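You operate a simulated robot arm through the tools that you are given. There is no shell and no other tool. Be economical: measure what you need, move in short steps, check, and stop when the job is done.

You are at the controls of a simulated two-armed robot. One attempt, no reset.

Task
Pick up the red card with one hand, pass it to the other hand and put it on the brown table. Set down upright: red card.

The check looks at the end state, three seconds after you hand in, the way a careful person would. Anything else that was tipped, shoved, dropped, spilled or broken makes it a failure.

Robot
Two 7-joint arms with two-finger parallel grippers on one trunk, on a base that drives. Base frame: it is fixed to the floor where the robot stands at the start and does not move with it; the origin is under the middle of the robot, x ahead of it, y to its left, z up; the surface under the hand at the start is at about z = 860. Units: mm, rad, N and s.
The left shoulder is at the start at [21, 174, 1531], the right one opposite. With the tool pointing down near the work surface each hand reaches from about 100 to 460 mm from the robot's upright axis, wherever it stands, measured 20 degrees to its own side. Places, roughly: brown table [-1200, 4500, 800]. Payload 3.6 kg a hand.
The TCP of each hand is the grasp point between the finger pads, 30 mm short of the fingertips. In the tool frame z runs along the fingers and y along their closing line. Largest opening 110 mm; finger width 20, thickness 10; the body of the gripper, 48 by 112 mm, starts 55 mm behind the TCP.
Orientation is that of the tool frame in the base frame, as [roll, pitch, yaw] about the fixed x, y, z axes, in that order (R = Rz(yaw) Ry(pitch) Rx(roll)). With the fingers straight down and closing along the base's y, the tool's x points along the base's -x, its y along +y and its z along -z.

Tools
- The arms move only by the tool send_rows. It takes "left_targets", "right_targets" or both (then of equal length, played together; a hand with none holds still); each is a list of rows, each a list of 7 numbers: the shift along the base's x, y, z in units of 30 mm (1.0 is 30 mm), then the turn, a rotation vector about the base's x, y, z in units of 8 degrees (1.0 is 8 degrees), then the closure in counts, from 0 (fully open) to 255 (shut). In form: [[dx, dy, dz, rx, ry, rz, grip], ...]. A call has 1 to 20 rows; each row shifts and turns the commanded pose from where the row before left it. A call with a number of a shift or a turn outside -1 to 1 is refused whole. A row lasts 0.2 s, in which the tool goes at most 50 mm and 0.15 rad; a call with a longer step from one row to the next is refused whole, and so is a gripper value outside its range. A pose out of reach is approached as far as the arm can. The call stops where the force on the tool passes 40 N (or 10 N more than at its start, if that is more) or the arm is blocked; 0.2 s more then pass. The fingers move at their own pace (about 153 mm/s each) and stop on an object; they squeeze with about 29 N. The grip force told is the motor's: it shows also when the fingers shut on nothing. Time passes only in rows, and 0.2 s behind the last, so rows that do not move let the fingers close. The reply holds the time, the measured pose of the TCP, the force on the tool along the base axes, the opening and the grip force, in the units named above and with some noise, with the torque about the TCP (base axes, N m) and any sound that the robot's microphone picked up, and new pictures: "pictures" is both (left out), scene, wrist or none (wrist: the cameras of the hands that moved).
- Cameras (640 x 400 px; columns grow to the right, rows downward): "scene" is now at [76, -11.9, 1667.1]; the picture's right is [-0.21, -0.98, 0.00], its down [-0.86, 0.19, -0.47] and it looks along [0.46, -0.10, -0.88] (base axes); focal length 260 px, centre (320, 200). "left" rides on the left gripper at [72, -17, -103] in its tool frame; the picture's right is [0.23, 0.97, 0.00], its down [-0.76, 0.18, -0.62] and it looks along [-0.61, 0.14, 0.78] (tool axes); focal length 222 px, centre (320, 200). "right" rides on the right gripper at [72, 17, -103] in its tool frame; the picture's right is [-0.23, 0.97, 0.00], its down [-0.76, -0.18, -0.62] and it looks along [-0.61, -0.14, 0.78] (tool axes); focal length 222 px, centre (320, 200). There is no depth. A picture from a camera that has moved, and an enlarged one, comes with that camera's place and axes in the base frame and with its lens.
- lift_body(by): slides the trunk up (or, below 0, down) by that many mm; the arms and the scene camera ride with it, the base frame stays. It gives what a move gives, with no picture.
- steer(legs): drives the robot by 1 to 6 legs, each [ahead, left, turn to the left] in mm, mm and rad, along the robot's own axes; the way and the turn of a leg run together, so that a leg with both is an arc; at most 1500 mm and 3.142 rad a leg. The arms and the cameras ride along, it lands a little off, and it stops where it bumps. It gives what a move gives, and a new picture of the scene camera.
- head_to(pan, tilt): turns the head with the scene camera to pan (to the left, within 1.501 rad either way) and tilt (down, from -0.506 to 1.204), counted from straight ahead of the robot. It gives what a move gives, and a new picture of the scene camera.
- close_up(camera, box): a new picture of the part [left, top, right, bottom] of that camera's present view, enlarged. The clock stands still meanwhile.
- close_job(): hands the job in; it is judged then, once.

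Work in short steps. Places have to be worked out from the pictures, the camera data and where the tool is seen: move nearer, look again, correct. Check each grasp and each placing, and mend what went wrong. You have 120 turns and 260 pictures in all, those below and enlarged ones among them. Open the grippers and draw the arms clear of the work before you hand the job in, unless the task says otherwise; then end with one line.

The tools are called as name(argument=value, ...) on one line, values as JSON. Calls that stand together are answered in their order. send_rows: Moves the arms, as the interface text tells. Its arguments: {"type":"object","properties":{"left_targets":{"type":"array","items":{"type":"array","items":{"type":"number"}}},"right_targets":{"type":"array","items":{"type":"array","items":{"type":"number"}}},"pictures":{"type":"string","enum":["both","scene","wrist","none"]}},"required":[]} The other tools are called the same way: lift_body (by) slides the trunk up or down; steer (legs) drives the base; head_to (pan, tilt) turns the head that bears the scene camera; close_up (camera, box) takes an enlarged picture of a part of a camera's view; close_job () hands the job in.

At the start:

```text
time_s: 0.0
left_tool_pos: [271.1, 165.6, 1047.0]
left_ee_rot: [2.917, -0.004, 3.102]
left_ft_force: [0.1, -0.5, -0.7]
left_ft_torque: [0.01, 0.05, 0.02]
left_finger_gap: 109.8
left_grip_force: 0.0
right_tool_pos: [322.0, -337.1, 1173.8]
right_ee_rot: [-2.935, 0.005, 3.12]
right_ft_force: [0.3, 0.3, 0.3]
right_ft_torque: [0.01, 0.01, 0.0]
right_finger_gap: 109.9
right_grip_force: 0.1
trunk travel left (down, up): [-645.0, 118.0]
robot x, y, heading: [-3.2, -2.8, 0.004]
head pan, tilt: [-0.216, 1.08]
```

scene: 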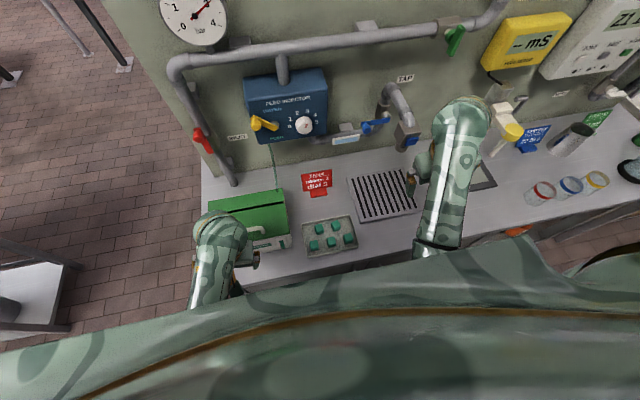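
right: 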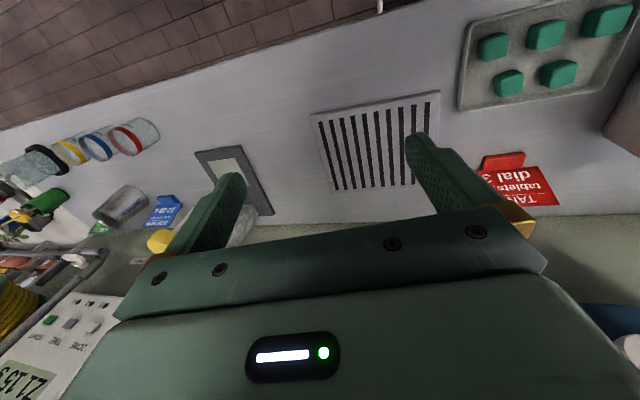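
left: 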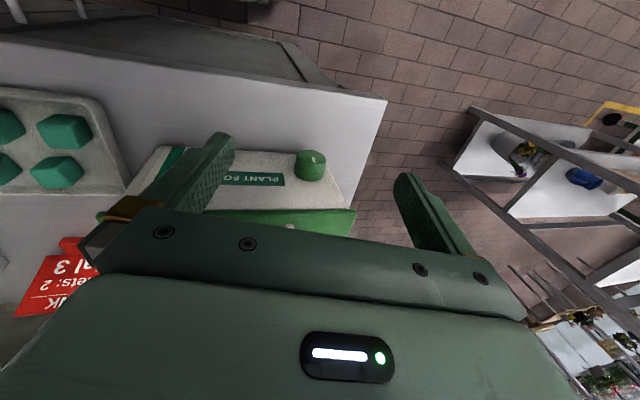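

The red card stands on the worktop near the wall, around pixel (317,182) in the scene view. I look closer at it from the scene and the right hand's camera.

close_up(camera="scene", box=[250, 140, 410, 240])

close_up(camera="right", box=[440, 120, 600, 220])

close_up(camera="left", box=[0, 200, 160, 300])

```text
4.00 times, centred on (330, 190) of scene
camera zoom: at [76.0, -11.9, 1667.1], right [-0.21, -0.98, 0.0], down [-0.86, 0.19, -0.47], along [0.46, -0.1, -0.88], focal length 1042 px, centre (280, 240)
```

zoom: 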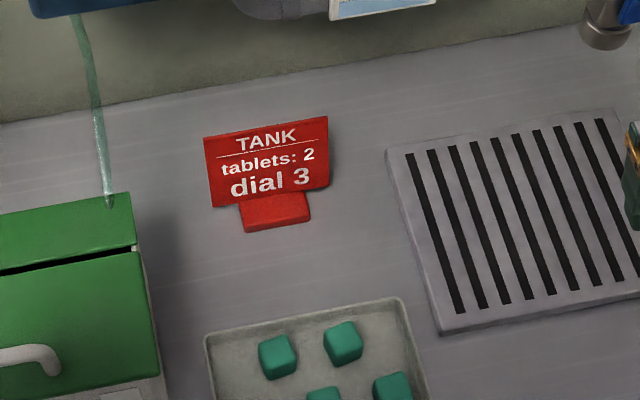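

```text
4.00 times, centred on (520, 170) of right
camera zoom: at [249.9, -298.1, 1270.2], right [0.25, 0.95, -0.2], down [0.76, -0.06, 0.65], along [0.6, -0.31, -0.73], focal length 888 px, centre (-480, 320)
```

zoom: 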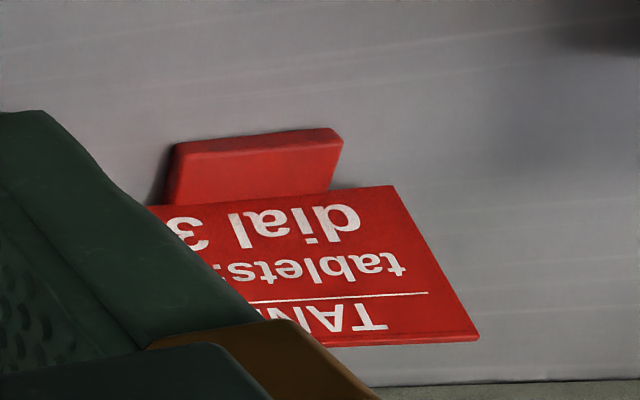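

```text
4.00 times, centred on (80, 250) of left
camera zoom: at [198.1, 129.4, 1145.0], right [-0.19, 0.96, 0.22], down [0.76, 0.0, 0.64], along [0.62, 0.29, -0.73], focal length 888 px, centre (1280, 0)
```

zoom: 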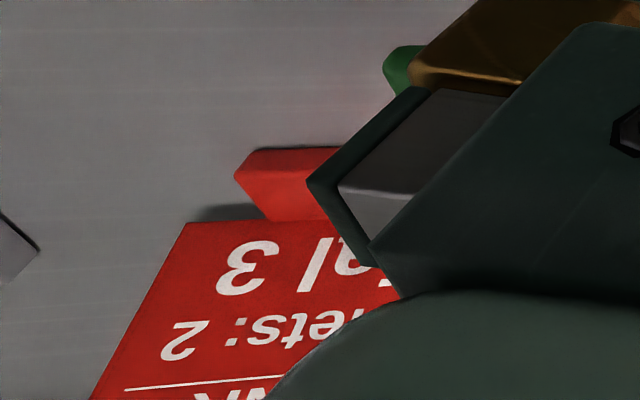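

The card is a ~104 mm wide plate (y about -52 to -156), leaning back ~13°. Its bottom edge is at about x 534, z 873, its top edge at about x 554, z 953, and it stands on a small foot. I turn the right hand about the vertical by ~-89° so that it closes across the plate, and then tilt it ~25° in the plate plane.

send_rows(right_targets=[[0, 0, 0.5, 0, 0, -1, 0], [0, 0, 0.5, 0, 0, -1, 0], [0, 0, 0, 0, 0, -1, 0], [0, 0, 0, 0, 0, -1, 0], [0, 0, 0, 0, 0, -1, 0], [0, 0, 0, 0, 0, -1, 0], [0, 0, 0, 0, 0, -1, 0], [0, 0, 0, 0, 0, -1, 0], [0, 0, 0, 0, 0, -1, 0], [0, 0, 0, 0, 0, -1, 0], [0, 0, 0, 0, 0, -1, 0], [0, 0, 0, 0.9, 0, -0.3, 0], [0, 0, 0, 0.97, 0, -0.2, 0], [0, 0, 0, 0.97, 0, -0.2, 0]])

head_to(pan=-0.1, tilt=0.8)

```text
time_s: 0.6
left_tool_pos: [271.9, 168.1, 1047.3]
left_ee_rot: [2.911, -0.005, 3.102]
left_ft_force: [-0.7, -0.3, -0.4]
left_ft_torque: [-0.04, 0.05, -0.02]
left_finger_gap: 109.8
left_grip_force: 0.0
right_tool_pos: [316.1, -403.4, 1222.8]
right_ee_rot: [-2.779, 0.056, 2.805]
right_ft_force: [0.0, 0.2, -0.3]
right_ft_torque: [0.01, 0.0, -0.03]
right_finger_gap: 110.0
right_grip_force: 0.0
trunk travel left (down, up): [-645.0, 118.0]
robot x, y, heading: [1.4, -1.7, 0.003]
head pan, tilt: [-0.216, 1.08]
stopped in row 3 (right hand): the arm was blocked; the commanded pose is now the measured one
camera scene: at [76.4, -11.7, 1667.1], right [-0.21, -0.98, 0.0], down [-0.86, 0.19, -0.47], along [0.46, -0.1, -0.88], focal length 260 px, centre (320, 200)
camera right: at [260.4, -327.9, 1308.7], right [0.53, 0.78, -0.33], down [0.7, -0.19, 0.69], along [0.47, -0.6, -0.65], focal length 222 px, centre (320, 200)
```

scene: 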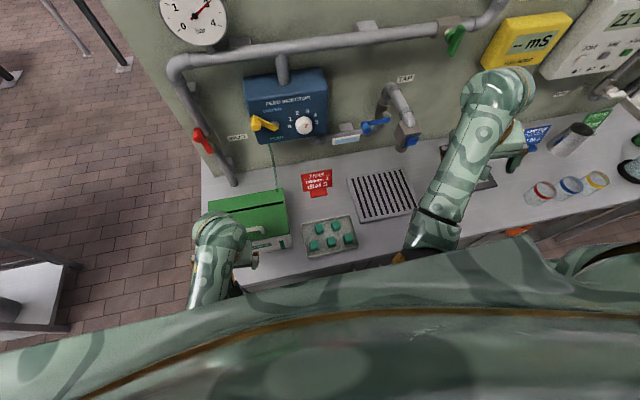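
right: 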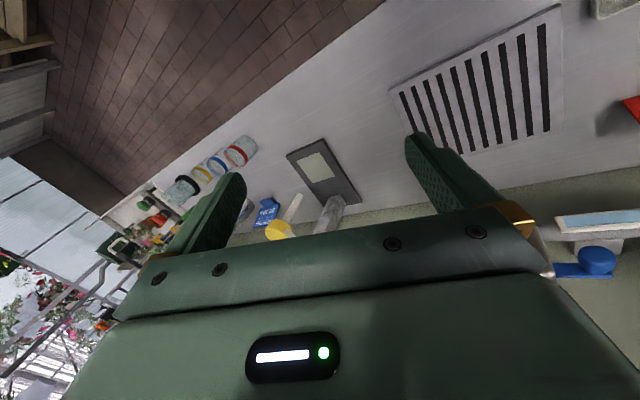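

```text
time_s: 1.4
left_tool_pos: [270.7, 168.0, 1046.6]
left_ee_rot: [2.91, -0.003, 3.101]
left_ft_force: [-0.3, -0.2, -0.1]
left_ft_torque: [0.0, 0.02, 0.0]
left_finger_gap: 109.8
left_grip_force: 0.1
right_tool_pos: [316.7, -403.2, 1222.9]
right_ee_rot: [-2.778, 0.053, 2.806]
right_ft_force: [-0.7, 0.6, 0.4]
right_ft_torque: [-0.01, 0.04, -0.01]
right_finger_gap: 109.9
right_grip_force: 0.1
trunk travel left (down, up): [-645.0, 118.0]
robot x, y, heading: [0.4, -0.2, 0.003]
head pan, tilt: [-0.099, 0.799]
camera scene: at [93.2, -6.2, 1687.5], right [-0.1, -0.99, 0.0], down [-0.71, 0.07, -0.7], along [0.69, -0.07, -0.72], focal length 260 px, centre (320, 200)
```

scene: 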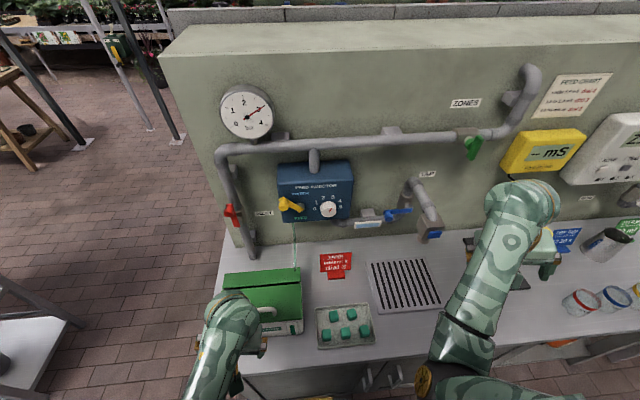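

The arm was blocked turning that way, probably by a joint limit. I'll turn the other way (+90°), bringing the hand back left at the same time.

send_rows(right_targets=[[0, 0.8, 0, 0, 0, 1, 0], [0, 0.8, 0, 0, 0, 1, 0], [0, 0.8, 0, 0, 0, 1, 0], [0, 0.4, 0, 0, 0, 1, 0], [0, 0, 0, 0, 0, 1, 0], [0, 0, 0, 0, 0, 1, 0], [0, 0, 0, 0, 0, 1, 0]], pictures="scene")

```text
time_s: 2.3
left_tool_pos: [271.2, 168.3, 1046.6]
left_ee_rot: [2.909, -0.006, 3.101]
left_ft_force: [0.8, 0.5, 0.8]
left_ft_torque: [-0.01, 0.0, -0.01]
left_finger_gap: 110.2
left_grip_force: 0.1
right_tool_pos: [355.4, -383.6, 1292.7]
right_ee_rot: [-2.614, 0.201, -3.053]
right_ft_force: [0.2, -0.9, 0.9]
right_ft_torque: [0.01, -0.01, -0.01]
right_finger_gap: 109.7
right_grip_force: 0.1
trunk travel left (down, up): [-645.0, 118.0]
robot x, y, heading: [-1.7, -2.8, -0.003]
head pan, tilt: [-0.099, 0.799]
stopped in row 4 (right hand): the arm was blocked; the commanded pose is now the measured one
camera scene: at [93.4, -5.9, 1687.6], right [-0.1, -1.0, 0.0], down [-0.71, 0.07, -0.7], along [0.69, -0.07, -0.72], focal length 260 px, centre (320, 200)
```

scene: 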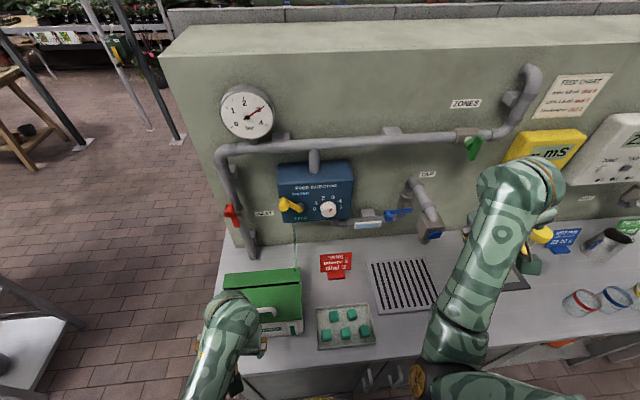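

The arm is folded high and tracks poorly there. I bring the hand lower and further left, over the drain, before turning it.

send_rows(right_targets=[[0, 0.3, -0.5, 0, 0, 0, 0], [0, 0.4, -0.7, 0, 0, 0, 0], [0, 0.5, -0.8, 0, 0, 0, 0], [0, 0.5, -0.8, 0, 0, 0, 0], [0, 0.5, -0.8, 0, 0, 0, 0], [0, 0.5, -0.8, 0, 0, 0, 0], [0, 0.5, -0.5, 0, 0, 0, 0]])

```text
time_s: 3.2
left_tool_pos: [271.9, 168.2, 1047.2]
left_ee_rot: [2.911, -0.004, 3.101]
left_ft_force: [0.2, -0.3, 0.4]
left_ft_torque: [0.01, 0.01, -0.02]
left_finger_gap: 109.9
left_grip_force: 0.0
right_tool_pos: [395.0, -395.4, 1302.5]
right_ee_rot: [-2.46, 0.352, -3.046]
right_ft_force: [0.1, -0.1, 0.0]
right_ft_torque: [0.02, 0.02, 0.0]
right_finger_gap: 110.0
right_grip_force: 0.0
trunk travel left (down, up): [-645.0, 118.0]
robot x, y, heading: [1.7, -6.4, 0.002]
head pan, tilt: [-0.099, 0.799]
stopped in row 4 (right hand): the arm was blocked; the commanded pose is now the measured one
camera scene: at [93.7, -6.3, 1687.6], right [-0.1, -0.99, 0.0], down [-0.71, 0.07, -0.7], along [0.69, -0.07, -0.72], focal length 260 px, centre (320, 200)
camera right: at [296.3, -324.5, 1342.9], right [0.35, 0.79, -0.5], down [0.48, 0.3, 0.82], along [0.8, -0.53, -0.27], focal length 222 px, centre (320, 200)
```

scene: 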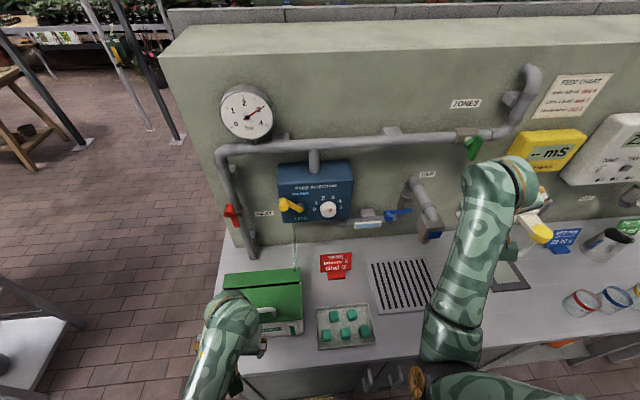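
right: 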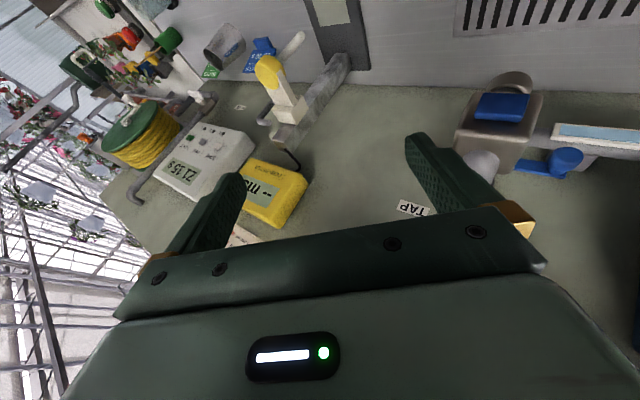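

The hand drifted against the command and tilted outward, so a joint is likely at its limit. I first undo the tilt in place with a few small rows.

send_rows(right_targets=[[0, 0, 0, 0.4, 0.29, -0.06, 0], [0, 0, 0, 0.4, 0.29, -0.06, 0], [0, 0, 0, 0.4, 0.29, -0.06, 0], [0, 0, 0, 0.4, 0.29, -0.06, 0]], pictures="none")

```text
time_s: 4.2
left_tool_pos: [272.1, 168.4, 1047.3]
left_ee_rot: [2.911, -0.005, 3.102]
left_ft_force: [-0.8, 0.0, 0.2]
left_ft_torque: [0.01, -0.02, 0.01]
left_finger_gap: 110.0
left_grip_force: 0.2
right_tool_pos: [392.4, -410.3, 1310.0]
right_ee_rot: [-2.66, 0.203, 3.12]
right_ft_force: [0.9, -0.5, -0.3]
right_ft_torque: [-0.03, 0.01, -0.02]
right_finger_gap: 109.8
right_grip_force: 0.1
trunk travel left (down, up): [-645.0, 118.0]
robot x, y, heading: [1.9, 1.0, -0.005]
head pan, tilt: [-0.099, 0.799]
```

That worked. I finish levelling with slow rows and start a gentle downward shift.

send_rows(right_targets=[[0, 0, -0.2, 0.4, 0.26, 0, 0], [0, 0, -0.3, 0.4, 0.26, 0, 0], [0, 0, -0.3, 0.4, 0.26, 0, 0], [0, 0, -0.3, 0.4, 0.26, 0, 0], [0, 0, -0.3, 0.4, 0.26, 0, 0]], pictures="none")

```text
time_s: 5.4
left_tool_pos: [269.8, 167.7, 1047.5]
left_ee_rot: [2.911, -0.007, 3.101]
left_ft_force: [0.2, 0.1, 0.3]
left_ft_torque: [0.01, -0.02, 0.0]
left_finger_gap: 110.1
left_grip_force: 0.1
right_tool_pos: [395.0, -390.1, 1260.3]
right_ee_rot: [-2.986, 0.011, 3.108]
right_ft_force: [-0.4, -0.4, 0.3]
right_ft_torque: [0.0, -0.01, -0.03]
right_finger_gap: 110.1
right_grip_force: 0.1
trunk travel left (down, up): [-645.0, 118.0]
robot x, y, heading: [1.3, 0.4, 0.002]
head pan, tilt: [-0.099, 0.799]
```

Tracking is good now. I move the hand left and down at a moderate pace.

send_rows(right_targets=[[0, 0.3, -0.3, 0, 0, 0, 0], [0, 0.5, -0.5, 0, 0, 0, 0], [0, 0.5, -0.5, 0, 0, 0, 0], [0, 0.5, -0.5, 0, 0, 0, 0], [0, 0.5, -0.5, 0, 0, 0, 0], [0, 0.5, -0.5, 0, 0, 0, 0], [0, 0.5, -0.5, 0, 0, 0, 0], [0, 0.4, -0.4, 0, 0, 0, 0]], pictures="none")

```text
time_s: 6.4
left_tool_pos: [272.6, 168.6, 1046.7]
left_ee_rot: [2.909, -0.005, 3.102]
left_ft_force: [-0.5, -0.2, -0.8]
left_ft_torque: [-0.01, -0.02, 0.02]
left_finger_gap: 110.1
left_grip_force: 0.0
right_tool_pos: [442.8, -355.6, 1278.8]
right_ee_rot: [-2.972, 0.19, 3.082]
right_ft_force: [-0.6, -0.1, 0.1]
right_ft_torque: [-0.02, 0.0, 0.02]
right_finger_gap: 109.9
right_grip_force: 0.0
trunk travel left (down, up): [-645.0, 118.0]
robot x, y, heading: [0.4, 3.1, -0.001]
head pan, tilt: [-0.099, 0.799]
stopped in row 5 (right hand): the arm was blocked; the commanded pose is now the measured one
```

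Moving down and left is blocked and the hand gets pushed forward. I look at the arm to find out why.

head_to(pan=-0.8, tilt=1.1)

head_to(pan=-0.3, tilt=1.2)

```text
time_s: 7.5
left_tool_pos: [271.6, 167.7, 1046.2]
left_ee_rot: [2.911, -0.003, 3.102]
left_ft_force: [-0.2, -0.3, -0.1]
left_ft_torque: [0.03, 0.0, -0.01]
left_finger_gap: 110.1
left_grip_force: 0.1
right_tool_pos: [442.7, -354.3, 1278.2]
right_ee_rot: [-2.971, 0.186, 3.082]
right_ft_force: [-0.4, -1.0, 0.9]
right_ft_torque: [0.04, 0.02, 0.0]
right_finger_gap: 110.1
right_grip_force: 0.1
trunk travel left (down, up): [-645.0, 118.0]
robot x, y, heading: [3.2, -1.2, -0.002]
head pan, tilt: [-0.799, 1.1]
camera scene: at [57.4, -43.4, 1665.8], right [-0.72, -0.7, 0.0], down [-0.62, 0.64, -0.45], along [0.32, -0.33, -0.89], focal length 260 px, centre (320, 200)
```

scene: 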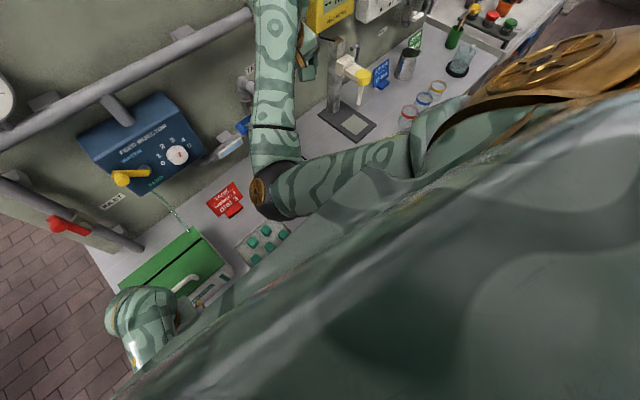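

```text
time_s: 8.4
left_tool_pos: [271.9, 168.0, 1046.1]
left_ee_rot: [2.911, -0.003, 3.1]
left_ft_force: [0.0, -0.1, 0.5]
left_ft_torque: [0.01, -0.01, -0.03]
left_finger_gap: 109.9
left_grip_force: 0.1
right_tool_pos: [442.8, -353.7, 1278.7]
right_ee_rot: [-2.973, 0.187, 3.082]
right_ft_force: [-0.9, -0.1, -0.4]
right_ft_torque: [-0.02, 0.01, -0.04]
right_finger_gap: 110.2
right_grip_force: 0.1
trunk travel left (down, up): [-645.0, 118.0]
robot x, y, heading: [-3.8, 0.4, -0.002]
head pan, tilt: [-0.3, 1.201]
camera scene: at [66.6, -14.7, 1659.8], right [-0.3, -0.95, 0.0], down [-0.89, 0.28, -0.36], along [0.35, -0.11, -0.93], focal length 260 px, centre (320, 200)
```

scene: 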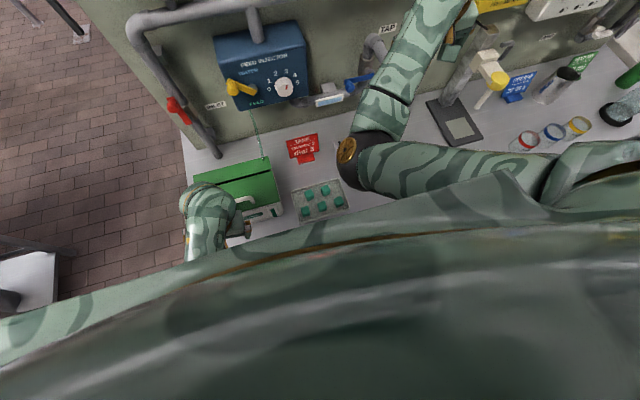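

The elbow sits inward, in front of the chest. I'll go back toward the starting pose first: back, straight down and level, without moving left.

send_rows(right_targets=[[-0.2, 0, -0.2, 0, 0.35, 0, 0], [-0.3, 0, -0.4, 0, 0.35, 0, 0], [-0.3, 0, -0.4, 0, 0.35, 0, 0], [-0.3, 0, -0.4, 0, 0.3, 0, 0], [-0.3, 0, -0.4, 0, 0, 0, 0], [-0.3, 0, -0.4, 0, 0, 0, 0]], pictures="none")

```text
time_s: 10.0
left_tool_pos: [271.2, 168.4, 1047.1]
left_ee_rot: [2.908, -0.005, 3.101]
left_ft_force: [-0.2, 0.3, 0.4]
left_ft_torque: [-0.03, -0.04, 0.02]
left_finger_gap: 110.1
left_grip_force: 0.0
right_tool_pos: [427.9, -367.7, 1267.1]
right_ee_rot: [-2.953, 0.135, 3.062]
right_ft_force: [0.0, 0.3, 0.3]
right_ft_torque: [0.04, 0.01, 0.03]
right_finger_gap: 110.0
right_grip_force: 0.0
trunk travel left (down, up): [-645.0, 118.0]
robot x, y, heading: [-3.8, 2.0, -0.006]
head pan, tilt: [-0.3, 1.201]
stopped in row 6 (right hand): the arm was blocked; the commanded pose is now the measured one
```

I test single motions to find which direction is limited: first a pure levelling turn, then pure down.

send_rows(right_targets=[[0, 0, 0, 0.2, 0.25, 0, 0], [0, 0, 0, 0.2, 0.25, 0, 0], [0, 0, 0, 0.2, 0.25, 0, 0], [0, 0, 0, 0, 0.25, 0, 0], [0, 0, 0, 0, 0, 0, 0]], pictures="none")

send_rows(right_targets=[[0, 0, -0.3, 0, 0, 0, 0], [0, 0, -0.3, 0, 0, 0, 0], [0, 0, -0.3, 0, 0, 0, 0], [0, 0, 0, 0, 0, 0, 0]], pictures="none")

```text
time_s: 11.2
left_tool_pos: [271.6, 169.0, 1046.8]
left_ee_rot: [2.91, -0.003, 3.102]
left_ft_force: [-0.8, 0.4, -0.3]
left_ft_torque: [-0.01, 0.01, -0.01]
left_finger_gap: 110.2
left_grip_force: 0.0
right_tool_pos: [428.0, -362.7, 1262.2]
right_ee_rot: [-3.032, -0.017, 3.062]
right_ft_force: [-1.0, -0.3, 0.0]
right_ft_torque: [-0.02, 0.01, -0.01]
right_finger_gap: 110.3
right_grip_force: 0.1
trunk travel left (down, up): [-645.0, 118.0]
robot x, y, heading: [1.9, -2.0, 0.003]
head pan, tilt: [-0.3, 1.201]
```

```text
time_s: 12.2
left_tool_pos: [271.9, 168.4, 1046.4]
left_ee_rot: [2.911, -0.005, 3.101]
left_ft_force: [0.0, 0.7, 0.2]
left_ft_torque: [0.01, -0.02, -0.02]
left_finger_gap: 110.3
left_grip_force: 0.1
right_tool_pos: [427.1, -363.3, 1237.0]
right_ee_rot: [-3.03, -0.017, 3.061]
right_ft_force: [-0.7, -1.0, 0.2]
right_ft_torque: [-0.04, 0.04, 0.02]
right_finger_gap: 109.9
right_grip_force: 0.0
trunk travel left (down, up): [-645.0, 118.0]
robot x, y, heading: [-0.9, 0.7, 0.0]
head pan, tilt: [-0.3, 1.201]
```

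Pure levelling and pure down both track exactly. I continue down slowly, then test a slow move left.

send_rows(right_targets=[[0, 0, -0.4, 0, 0, 0, 0], [0, 0, -0.4, 0, 0, 0, 0], [0, 0, -0.4, 0, 0, 0, 0], [0, 0, -0.4, 0, 0, 0, 0], [0, 0, -0.4, 0, 0, 0, 0], [0, 0, 0, 0, 0, 0, 0]], pictures="none")

send_rows(right_targets=[[0, 0.3, 0, 0, 0, 0, 0], [0, 0.4, 0, 0, 0, 0, 0], [0, 0.4, 0, 0, 0, 0, 0], [0, 0.4, 0, 0, 0, 0, 0], [0, 0, 0, 0, 0, 0, 0]], pictures="scene")

```text
time_s: 13.6
left_tool_pos: [272.7, 167.6, 1047.8]
left_ee_rot: [2.911, -0.002, 3.102]
left_ft_force: [-0.1, 1.3, -0.1]
left_ft_torque: [0.02, 0.0, 0.03]
left_finger_gap: 110.1
left_grip_force: 0.1
right_tool_pos: [429.4, -367.5, 1179.9]
right_ee_rot: [-3.027, -0.012, 3.054]
right_ft_force: [-0.3, 0.4, 0.2]
right_ft_torque: [-0.01, -0.02, -0.02]
right_finger_gap: 109.9
right_grip_force: 0.1
trunk travel left (down, up): [-645.0, 118.0]
robot x, y, heading: [3.7, 0.5, -0.001]
head pan, tilt: [-0.3, 1.201]
```

```text
time_s: 14.5
left_tool_pos: [270.6, 168.7, 1047.5]
left_ee_rot: [2.91, -0.002, 3.098]
left_ft_force: [-0.1, 0.2, -0.6]
left_ft_torque: [-0.03, 0.05, 0.01]
left_finger_gap: 109.9
left_grip_force: 0.0
right_tool_pos: [434.7, -357.4, 1201.2]
right_ee_rot: [-3.007, 0.019, 3.023]
right_ft_force: [-15.4, -4.3, -2.0]
right_ft_torque: [0.03, 0.44, 0.76]
right_finger_gap: 107.2
right_grip_force: 0.0
trunk travel left (down, up): [-645.0, 118.0]
robot x, y, heading: [2.1, 3.7, 0.001]
head pan, tilt: [-0.3, 1.201]
heard: click
stopped in row 4 (right hand): the force on the tool passed its limit at 47 N (the readings are from after the stop); the commanded pose is now the measured one
camera scene: at [64.6, -14.2, 1660.1], right [-0.3, -0.95, 0.0], down [-0.89, 0.28, -0.36], along [0.35, -0.11, -0.93], focal length 260 px, centre (320, 200)
```

scene: 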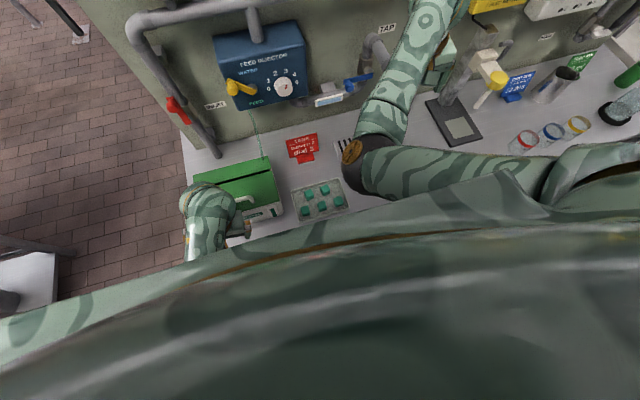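

The hand touched something and I heard a click. I look through the right camera before moving.

close_up(camera="right", box=[0, 0, 640, 400])

close_up(camera="scene", box=[320, 20, 480, 120])

```text
1.00 times, centred on (320, 200) of right (not enlarged: the box is as wide or as high as the picture)
camera zoom: at [364.0, -317.6, 1298.3], right [0.34, 0.93, -0.13], down [0.73, -0.18, 0.65], along [0.59, -0.32, -0.75], focal length 222 px, centre (320, 200)
```

zoom: 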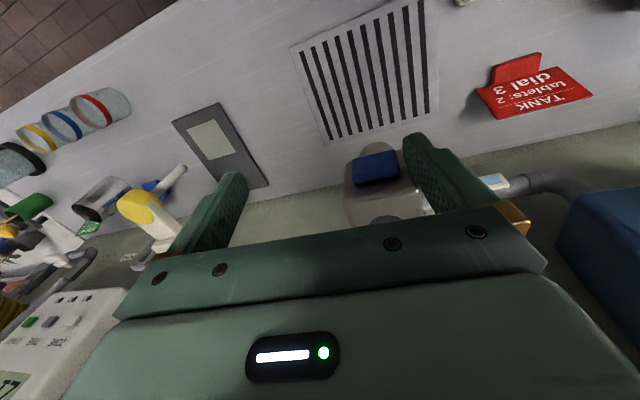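

```text
4.00 times, centred on (400, 70) of scene
camera zoom: at [64.6, -14.2, 1660.1], right [-0.3, -0.95, 0.0], down [-0.89, 0.28, -0.36], along [0.35, -0.11, -0.93], focal length 1042 px, centre (0, 720)
```

zoom: 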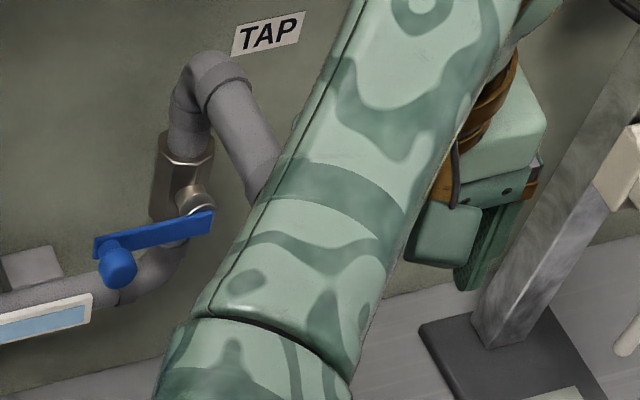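

The left finger is touching the tap spout, whose end sits near (445,-320,1170). That spoils a side grip, because the injector and the tap crowd the card. A better plan is to grip the 56 mm foot from the front, closing along y with the hand pitched forward, then pass the card over by its plate. First I back straight away from the tap.

send_rows(right_targets=[[-0.3, -0.2, 0, 0, 0, 0, 0], [-0.5, 0, 0, 0, 0, 0, 0], [-0.5, 0, 0, 0, 0, 0, 0], [-0.5, 0, 0, 0, 0, 0, 0], [-0.5, 0, 0, 0, 0, 0, 0], [-0.5, 0, 0, 0, 0, 0, 0], [0, 0, 0, 0, 0, 0, 0]], pictures="wrist")

```text
time_s: 14.9
left_tool_pos: [271.1, 171.7, 1045.8]
left_ee_rot: [2.912, -0.005, 3.106]
left_ft_force: [0.6, 0.0, 0.5]
left_ft_torque: [0.03, 0.02, -0.02]
left_finger_gap: 109.8
left_grip_force: 0.0
right_tool_pos: [434.8, -359.9, 1202.9]
right_ee_rot: [-3.007, 0.038, 3.034]
right_ft_force: [5.1, 29.9, -18.5]
right_ft_torque: [-0.69, 0.26, 0.26]
right_finger_gap: 110.2
right_grip_force: 0.3
trunk travel left (down, up): [-645.0, 118.0]
robot x, y, heading: [-1.9, 2.8, 0.005]
head pan, tilt: [-0.3, 1.201]
stopped in row 2 (right hand): the force on the tool passed its limit at 48 N (the readings are from after the stop); the commanded pose is now the measured one
camera right: at [361.3, -320.9, 1298.7], right [0.33, 0.93, -0.12], down [0.72, -0.17, 0.67], along [0.6, -0.31, -0.73], focal length 222 px, centre (320, 200)
```

right: 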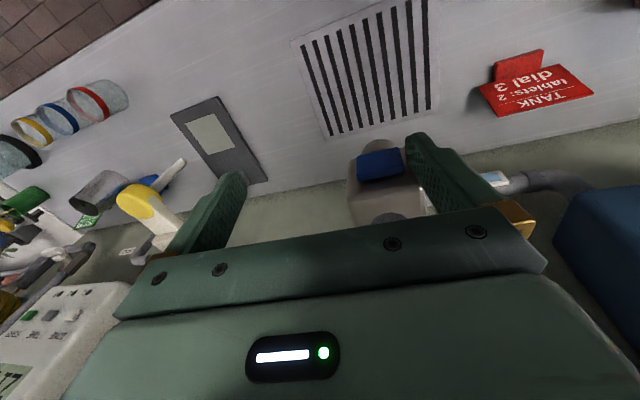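

The sideways force of +y when I nudged right means the left finger's inner side rests against the left side of the spout mouth. I ease slightly left and then straight back.

send_rows(right_targets=[[-0.1, 0.25, 0, 0, 0, 0, 0], [-0.3, 0.05, 0, 0, 0, 0, 0], [-0.4, 0, 0, 0, 0, 0, 0], [-0.4, 0, 0, 0, 0, 0, 0], [-0.4, 0, 0, 0, 0, 0, 0], [0, 0, 0, 0, 0, 0, 0]], pictures="wrist")

```text
time_s: 15.2
left_tool_pos: [270.5, 174.0, 1046.8]
left_ee_rot: [2.911, -0.006, 3.109]
left_ft_force: [0.7, -0.3, -0.4]
left_ft_torque: [0.03, -0.03, 0.01]
left_finger_gap: 109.9
left_grip_force: 0.1
right_tool_pos: [435.4, -359.3, 1203.2]
right_ee_rot: [-3.001, 0.039, 3.04]
right_ft_force: [-1.4, 19.0, -10.9]
right_ft_torque: [-0.51, 0.53, 0.42]
right_finger_gap: 110.0
right_grip_force: 0.1
trunk travel left (down, up): [-645.0, 118.0]
robot x, y, heading: [-2.7, 0.8, 0.008]
head pan, tilt: [-0.3, 1.201]
stopped in row 1 (right hand): the force on the tool passed its limit at 48 N (the readings are from after the stop); the commanded pose is now the measured one
camera right: at [361.3, -320.9, 1299.4], right [0.33, 0.94, -0.13], down [0.72, -0.16, 0.67], along [0.61, -0.31, -0.73], focal length 222 px, centre (320, 200)
```

right: 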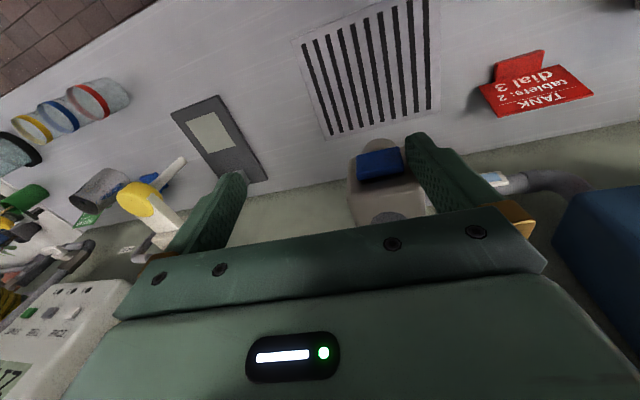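

The arm commands keep jamming against the spout. Driving the whole robot straight back takes the hand out along -x without relying on the arm's joints.

steer(legs=[[-80, 0, 0]])

```text
time_s: 16.3
left_tool_pos: [190.2, 170.2, 1048.4]
left_ee_rot: [2.91, -0.003, 3.107]
left_ft_force: [-0.3, 0.0, -0.6]
left_ft_torque: [0.02, -0.02, -0.02]
left_finger_gap: 110.1
left_grip_force: 0.0
right_tool_pos: [353.5, -364.8, 1203.7]
right_ee_rot: [-3.002, 0.039, 3.035]
right_ft_force: [0.9, -0.1, -0.2]
right_ft_torque: [0.0, -0.02, 0.0]
right_finger_gap: 110.0
right_grip_force: 0.1
trunk travel left (down, up): [-645.0, 118.0]
robot x, y, heading: [-81.0, -0.3, 0.006]
head pan, tilt: [-0.3, 1.201]
camera scene: at [-14.8, -14.8, 1659.9], right [-0.29, -0.96, 0.0], down [-0.89, 0.27, -0.36], along [0.35, -0.1, -0.93], focal length 260 px, centre (320, 200)
```

scene: 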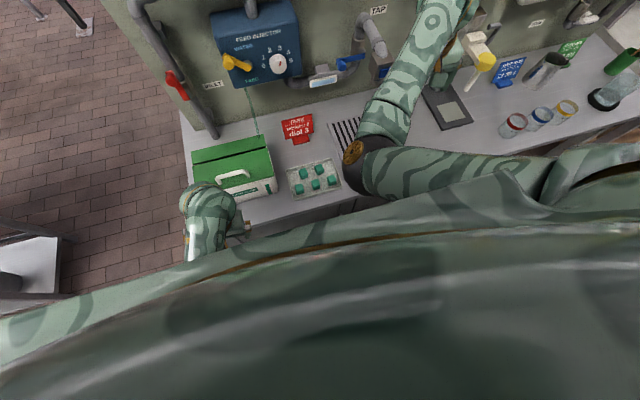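

Clear, with no force. I back off further so I can reconfigure the right arm in free space.

steer(legs=[[-350, 0, 0]])

send_rows(right_targets=[[0, 0, -0.3, 0, 0, 0, 0], [0, 0, -0.5, 0, 0, 0, 0], [0, 0, -0.5, 0, 0, 0, 0], [0, 0, -0.5, 0, 0, 0, 0], [0, 0, -0.5, 0, 0, 0, 0], [0, 0, -0.5, 0, 0, 0, 0], [0, 0, -0.5, 0, 0, 0, 0], [0, 0, -0.5, 0, 0, 0, 0], [0, 0, -0.5, 0, 0, 0, 0], [0, 0, 0, 0, 0, 0, 0]], pictures="none")

```text
time_s: 18.6
left_tool_pos: [-162.7, 165.8, 1047.7]
left_ee_rot: [2.91, -0.005, 3.103]
left_ft_force: [-0.5, -0.2, 1.0]
left_ft_torque: [-0.02, -0.02, -0.03]
left_finger_gap: 109.6
left_grip_force: 0.1
right_tool_pos: [-1.0, -367.2, 1203.6]
right_ee_rot: [-2.999, 0.04, 3.033]
right_ft_force: [0.2, 0.3, 0.1]
right_ft_torque: [0.01, 0.01, -0.02]
right_finger_gap: 110.0
right_grip_force: 0.1
trunk travel left (down, up): [-645.0, 118.0]
robot x, y, heading: [-435.0, -2.8, 0.004]
head pan, tilt: [-0.3, 1.201]
camera scene: at [-367.7, -15.8, 1659.8], right [-0.29, -0.96, 0.0], down [-0.89, 0.27, -0.36], along [0.35, -0.11, -0.93], focal length 260 px, centre (320, 200)
```

scene: 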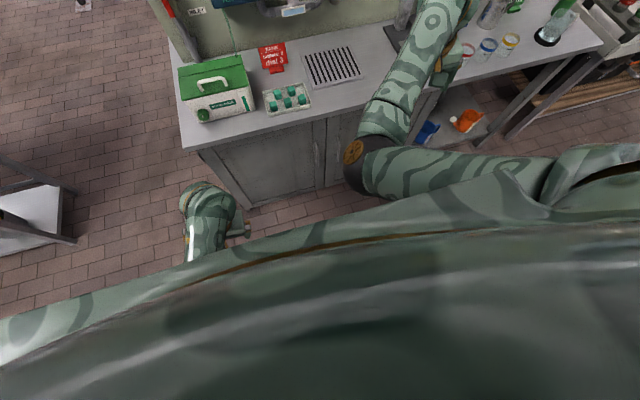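

```text
time_s: 20.8
left_tool_pos: [-163.1, 168.4, 1047.4]
left_ee_rot: [2.911, -0.004, 3.103]
left_ft_force: [0.2, 0.5, -0.2]
left_ft_torque: [-0.01, 0.03, 0.0]
left_finger_gap: 110.1
left_grip_force: 0.1
right_tool_pos: [2.4, -370.0, 1077.3]
right_ee_rot: [-2.995, 0.05, 3.031]
right_ft_force: [0.1, -0.5, -1.3]
right_ft_torque: [0.03, 0.01, 0.03]
right_finger_gap: 109.9
right_grip_force: 0.0
trunk travel left (down, up): [-645.0, 118.0]
robot x, y, heading: [-432.3, 1.0, -0.0]
head pan, tilt: [-0.3, 1.201]
```

Downward motion tracks well. Now I move slowly left in free space.

send_rows(right_targets=[[0, 0.3, 0, 0, 0, 0, 0], [0, 0.4, 0, 0, 0, 0, 0], [0, 0.4, 0, 0, 0, 0, 0], [0, 0.4, 0, 0, 0, 0, 0], [0, 0.4, 0, 0, 0, 0, 0], [0, 0.4, 0, 0, 0, 0, 0], [0, 0.4, 0, 0, 0, 0, 0], [0, 0.4, 0, 0, 0, 0, 0], [0, 0.4, 0, 0, 0, 0, 0], [0, 0, 0, 0, 0, 0, 0]], pictures="none")

```text
time_s: 22.3
left_tool_pos: [-162.8, 167.5, 1046.0]
left_ee_rot: [2.91, -0.006, 3.104]
left_ft_force: [1.4, 0.4, -0.4]
left_ft_torque: [-0.02, 0.03, -0.02]
left_finger_gap: 110.1
left_grip_force: 0.0
right_tool_pos: [60.3, -340.0, 1145.9]
right_ee_rot: [-2.965, 0.205, 2.991]
right_ft_force: [0.5, 0.4, -0.1]
right_ft_torque: [0.01, 0.0, 0.04]
right_finger_gap: 110.0
right_grip_force: 0.0
trunk travel left (down, up): [-645.0, 118.0]
robot x, y, heading: [-435.3, 1.0, 0.003]
head pan, tilt: [-0.3, 1.201]
stopped in row 7 (right hand): the arm was blocked; the commanded pose is now the measured one
```

Moving left keeps pushing into a limit, and the elbow stays tucked inward. I try drawing the hand back toward the body first, which should carry the elbow outward, mirroring the left arm.

send_rows(right_targets=[[0, 0, 0, 0, 0.3, 0, 0], [0, 0, 0, 0, 0.4, 0, 0], [0, 0, 0, 0, 0.4, 0, 0], [0, 0, 0, 0, 0.3, 0, 0], [-0.3, -0.1, -0.2, 0, 0, 0, 0], [-0.4, -0.2, -0.3, 0, 0, 0, 0], [-0.4, -0.2, -0.3, 0, 0, 0, 0], [-0.4, -0.2, -0.3, 0, 0, 0, 0], [-0.4, -0.2, -0.3, 0, 0, 0, 0], [-0.4, -0.1, -0.3, 0, 0, 0, 0], [-0.4, 0, -0.3, 0, 0, 0, 0], [-0.4, 0, -0.3, 0, 0, 0, 0], [0, 0, 0, 0, 0, 0, 0]], pictures="scene")

```text
time_s: 25.3
left_tool_pos: [-161.3, 167.3, 1047.3]
left_ee_rot: [2.91, -0.006, 3.104]
left_ft_force: [0.1, 0.2, 0.4]
left_ft_torque: [0.01, 0.02, -0.01]
left_finger_gap: 109.9
left_grip_force: 0.1
right_tool_pos: [-6.4, -406.2, 1111.5]
right_ee_rot: [-2.901, 0.086, 2.957]
right_ft_force: [-0.3, 0.0, 0.0]
right_ft_torque: [-0.01, 0.01, -0.01]
right_finger_gap: 110.3
right_grip_force: 0.0
trunk travel left (down, up): [-645.0, 118.0]
robot x, y, heading: [-435.7, 2.9, -0.002]
head pan, tilt: [-0.3, 1.201]
stopped in row 13 (right hand): the arm was blocked; the commanded pose is now the measured one
camera scene: at [-367.6, -16.1, 1659.8], right [-0.29, -0.96, 0.0], down [-0.89, 0.27, -0.36], along [0.35, -0.11, -0.93], focal length 260 px, centre (320, 200)
```

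scene: 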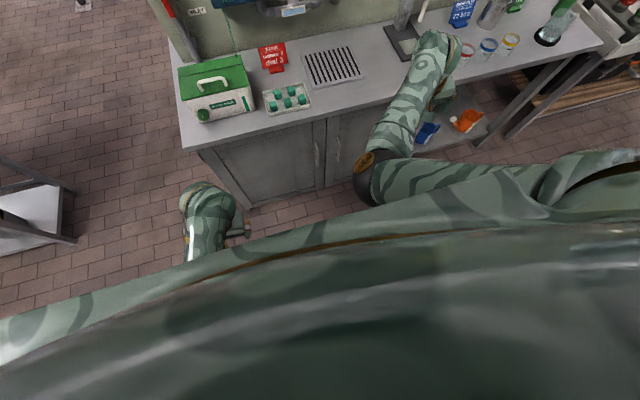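

Scene evidence shows the right arm is in an awkward elbow-in posture, while the left arm is in a natural one. So I'll pick with the left hand and let the right receive. I test the left arm in free space: level it, pitch it ~25° forward, and move it forward.

send_rows(left_targets=[[0.2, 0, 0, -0.3, -0.4, 0, 0], [0.4, 0, 0, -0.4, -0.5, 0, 0], [0.5, 0, 0, -0.4, -0.5, 0, 0], [0.5, 0, 0, -0.4, -0.5, 0, 0], [0.5, 0, -0.2, -0.15, -0.5, 0, 0], [0.5, 0, -0.3, 0, -0.4, 0, 0], [0.5, 0, -0.3, 0, -0.3, 0, 0], [0.5, 0, -0.3, 0, 0, 0, 0], [0.5, 0, -0.3, 0, 0, 0, 0], [0, 0, 0, 0, 0, 0, 0]], pictures="none")

```text
time_s: 27.5
left_tool_pos: [-38.4, 167.2, 1004.2]
left_ee_rot: [3.135, 0.434, 3.138]
left_ft_force: [-0.5, -0.5, -0.4]
left_ft_torque: [0.01, -0.01, 0.01]
left_finger_gap: 109.9
left_grip_force: 0.1
right_tool_pos: [-6.7, -406.2, 1111.1]
right_ee_rot: [-2.901, 0.084, 2.959]
right_ft_force: [0.4, 0.2, 0.4]
right_ft_torque: [0.0, -0.01, -0.01]
right_finger_gap: 109.7
right_grip_force: 0.0
trunk travel left (down, up): [-645.0, 118.0]
robot x, y, heading: [-432.6, -1.7, -0.003]
head pan, tilt: [-0.3, 1.201]
```

The left arm tracks perfectly. I test its reach farther forward, inward and down.

send_rows(left_targets=[[0.3, -0.2, -0.3, 0, 0, 0, 0], [0.4, -0.3, -0.5, 0, 0, 0, 0], [0.4, -0.3, -0.5, 0, 0, 0, 0], [0.4, -0.3, -0.5, 0, 0, 0, 0], [0.4, -0.3, -0.5, 0, 0, 0, 0], [0.4, -0.3, -0.5, 0, 0, 0, 0], [0.4, -0.3, -0.5, 0, 0, 0, 0], [0.4, 0, -0.3, 0, 0, 0, 0], [0, 0, 0, 0, 0, 0, 0]], pictures="wrist")

```text
time_s: 29.5
left_tool_pos: [41.2, 107.0, 906.4]
left_ee_rot: [3.134, 0.433, 3.135]
left_ft_force: [0.3, -0.9, 0.2]
left_ft_torque: [-0.01, -0.02, -0.02]
left_finger_gap: 110.1
left_grip_force: 0.0
left hand out of reach, approached as far as the arm can: row 8
right_tool_pos: [-8.1, -406.7, 1109.2]
right_ee_rot: [-2.902, 0.084, 2.96]
right_ft_force: [-0.5, -0.6, -0.5]
right_ft_torque: [0.02, 0.02, 0.05]
right_finger_gap: 109.9
right_grip_force: 0.1
trunk travel left (down, up): [-645.0, 118.0]
robot x, y, heading: [-434.6, -3.6, 0.004]
head pan, tilt: [-0.3, 1.201]
camera left: at [-68.2, 90.7, 969.1], right [-0.2, 0.97, -0.09], down [0.43, 0.17, 0.89], along [0.88, 0.14, -0.45], focal length 222 px, centre (320, 200)
```

left: 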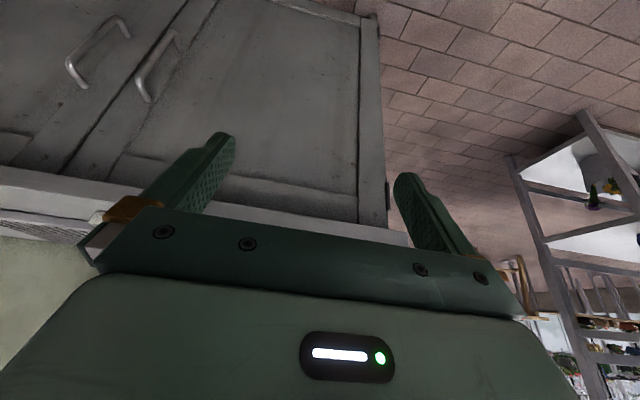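

The left arm reaches about 476 mm forward at this trunk height. Next I raise the left hand to a carrying height and pull the right hand back and outward, so it stays clear of the stand and jars while I drive.

send_rows(left_targets=[[-0.3, 0, 0.3, 0, 0, 0, 0], [-0.4, 0, 0.5, 0, 0, 0, 0], [-0.4, 0, 0.5, 0, 0, 0, 0], [-0.4, 0, 0.5, 0, 0, 0, 0], [-0.4, 0, 0.5, 0, 0, 0, 0], [-0.4, 0, 0.5, 0, 0, 0, 0], [-0.4, 0, 0.5, 0, 0, 0, 0], [-0.3, 0, 0.4, 0, 0, 0, 0], [-0.3, 0, 0.4, 0, 0, 0, 0], [0, 0, 0, 0, 0, 0, 0]], pictures="none")

send_rows(right_targets=[[-0.2, -0.3, 0, 0, 0, 0, 0], [-0.3, -0.4, 0, 0, 0, 0, 0], [-0.3, -0.4, 0, 0, 0, 0, 0], [-0.3, -0.4, 0, 0, 0, 0, 0], [-0.3, -0.4, 0, 0, 0, 0, 0], [-0.3, -0.4, 0, 0, 0, 0, 0], [-0.3, -0.4, 0, 0, 0, 0, 0], [-0.3, -0.4, 0, 0, 0, 0, 0], [0, 0, 0, 0, 0, 0, 0]], pictures="scene")

```text
time_s: 30.4
left_tool_pos: [100.1, 176.8, 1026.7]
left_ee_rot: [3.023, 0.612, 3.113]
left_ft_force: [0.1, 0.0, -0.7]
left_ft_torque: [0.0, 0.03, -0.03]
left_finger_gap: 109.9
left_grip_force: 0.1
right_tool_pos: [-7.0, -406.6, 1110.9]
right_ee_rot: [-2.898, 0.085, 2.957]
right_ft_force: [-0.4, -0.4, 0.0]
right_ft_torque: [0.03, -0.04, -0.02]
right_finger_gap: 109.9
right_grip_force: 0.0
trunk travel left (down, up): [-645.0, 118.0]
robot x, y, heading: [-431.3, -2.3, 0.001]
head pan, tilt: [-0.3, 1.201]
stopped in row 4 (left hand): the arm was blocked; the commanded pose is now the measured one
```

```text
time_s: 32.4
left_tool_pos: [99.0, 175.4, 1024.1]
left_ee_rot: [3.02, 0.607, 3.11]
left_ft_force: [-0.1, 0.6, -0.7]
left_ft_torque: [0.05, 0.0, 0.0]
left_finger_gap: 109.8
left_grip_force: 0.0
right_tool_pos: [-75.2, -497.7, 1109.9]
right_ee_rot: [-2.899, 0.084, 2.958]
right_ft_force: [0.0, 0.1, 0.9]
right_ft_torque: [0.01, 0.03, 0.02]
right_finger_gap: 109.9
right_grip_force: 0.0
trunk travel left (down, up): [-645.0, 118.0]
robot x, y, heading: [-436.0, -3.8, 0.006]
head pan, tilt: [-0.3, 1.201]
camera scene: at [-367.2, -15.6, 1659.8], right [-0.29, -0.96, 0.0], down [-0.89, 0.27, -0.36], along [0.35, -0.11, -0.93], focal length 260 px, centre (320, 200)
```

scene: 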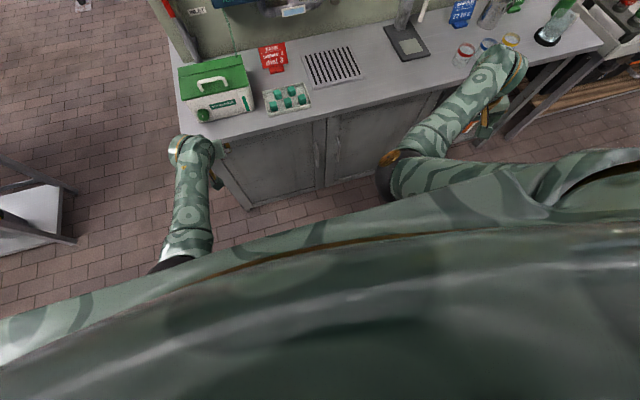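

Near full stretch, the left arm's solution jumped while it retracted. I bring it back gently in small steps, and stay away from full stretch from now on.

send_rows(left_targets=[[0, 0, 0, 0.2, 0.2, 0, 0], [0, 0, 0, 0.2, 0.3, 0, 0], [0, 0, 0, 0.2, 0.3, 0, 0], [-0.2, 0, 0, 0.2, 0.3, 0, 0], [-0.3, 0, 0, 0, 0.2, 0, 0], [-0.3, 0, 0, 0, 0, 0, 0], [-0.3, 0, 0, 0, 0, 0, 0], [-0.3, 0, 0, 0, 0, 0, 0], [0, 0, 0, 0, 0, 0, 0]], pictures="none")

```text
time_s: 34.6
left_tool_pos: [104.3, 237.6, 1065.5]
left_ee_rot: [2.797, 0.504, 3.044]
left_ft_force: [0.0, 0.8, -0.5]
left_ft_torque: [-0.01, 0.0, -0.02]
left_finger_gap: 110.1
left_grip_force: 0.0
right_tool_pos: [-76.1, -499.1, 1110.7]
right_ee_rot: [-2.899, 0.083, 2.958]
right_ft_force: [-0.6, -0.3, 0.2]
right_ft_torque: [-0.03, -0.02, -0.01]
right_finger_gap: 109.9
right_grip_force: 0.0
trunk travel left (down, up): [-645.0, 118.0]
robot x, y, heading: [-437.2, 0.9, 0.001]
head pan, tilt: [-0.3, 1.201]
stopped in row 9 (left hand): the arm was blocked; the commanded pose is now the measured one
```

I check the left arm visually and then try a pure small translation back and inward.

send_rows(left_targets=[[0, -0.2, 0, 0, 0, 0, 0], [0, -0.3, 0, 0, 0, 0, 0], [0, -0.3, 0, 0, 0, 0, 0], [0, 0, 0, 0, 0, 0, 0]], pictures="none")

head_to(pan=0.6, tilt=0.95)

```text
time_s: 35.8
left_tool_pos: [103.0, 247.8, 1062.7]
left_ee_rot: [2.741, 0.493, 3.035]
left_ft_force: [-0.9, 0.0, -0.2]
left_ft_torque: [-0.02, -0.03, -0.03]
left_finger_gap: 109.8
left_grip_force: 0.0
right_tool_pos: [-77.3, -498.1, 1109.4]
right_ee_rot: [-2.899, 0.08, 2.958]
right_ft_force: [-0.7, 0.1, -0.2]
right_ft_torque: [0.02, 0.0, -0.01]
right_finger_gap: 110.0
right_grip_force: 0.1
trunk travel left (down, up): [-645.0, 118.0]
robot x, y, heading: [-435.6, -3.1, 0.001]
head pan, tilt: [-0.3, 1.201]
stopped in row 4 (left hand): the arm was blocked; the commanded pose is now the measured one
```

```text
time_s: 37.0
left_tool_pos: [102.2, 245.3, 1061.1]
left_ee_rot: [2.743, 0.493, 3.036]
left_ft_force: [0.0, -0.5, -0.6]
left_ft_torque: [0.0, 0.02, 0.01]
left_finger_gap: 110.0
left_grip_force: 0.0
right_tool_pos: [-76.4, -498.6, 1110.3]
right_ee_rot: [-2.899, 0.083, 2.958]
right_ft_force: [-0.3, -0.2, -0.1]
right_ft_torque: [-0.01, -0.04, -0.05]
right_finger_gap: 110.4
right_grip_force: 0.1
trunk travel left (down, up): [-645.0, 118.0]
robot x, y, heading: [-433.5, 1.3, 0.003]
head pan, tilt: [0.6, 0.949]
camera scene: at [-360.8, 41.8, 1676.0], right [0.57, -0.82, 0.0], down [-0.67, -0.46, -0.58], along [0.48, 0.33, -0.81], focal length 260 px, centre (320, 200)
```

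scene: 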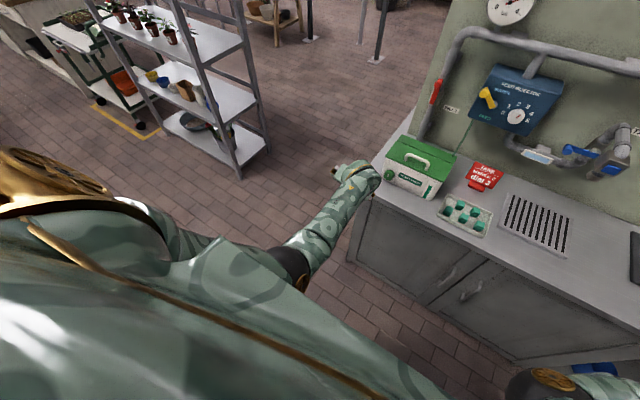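

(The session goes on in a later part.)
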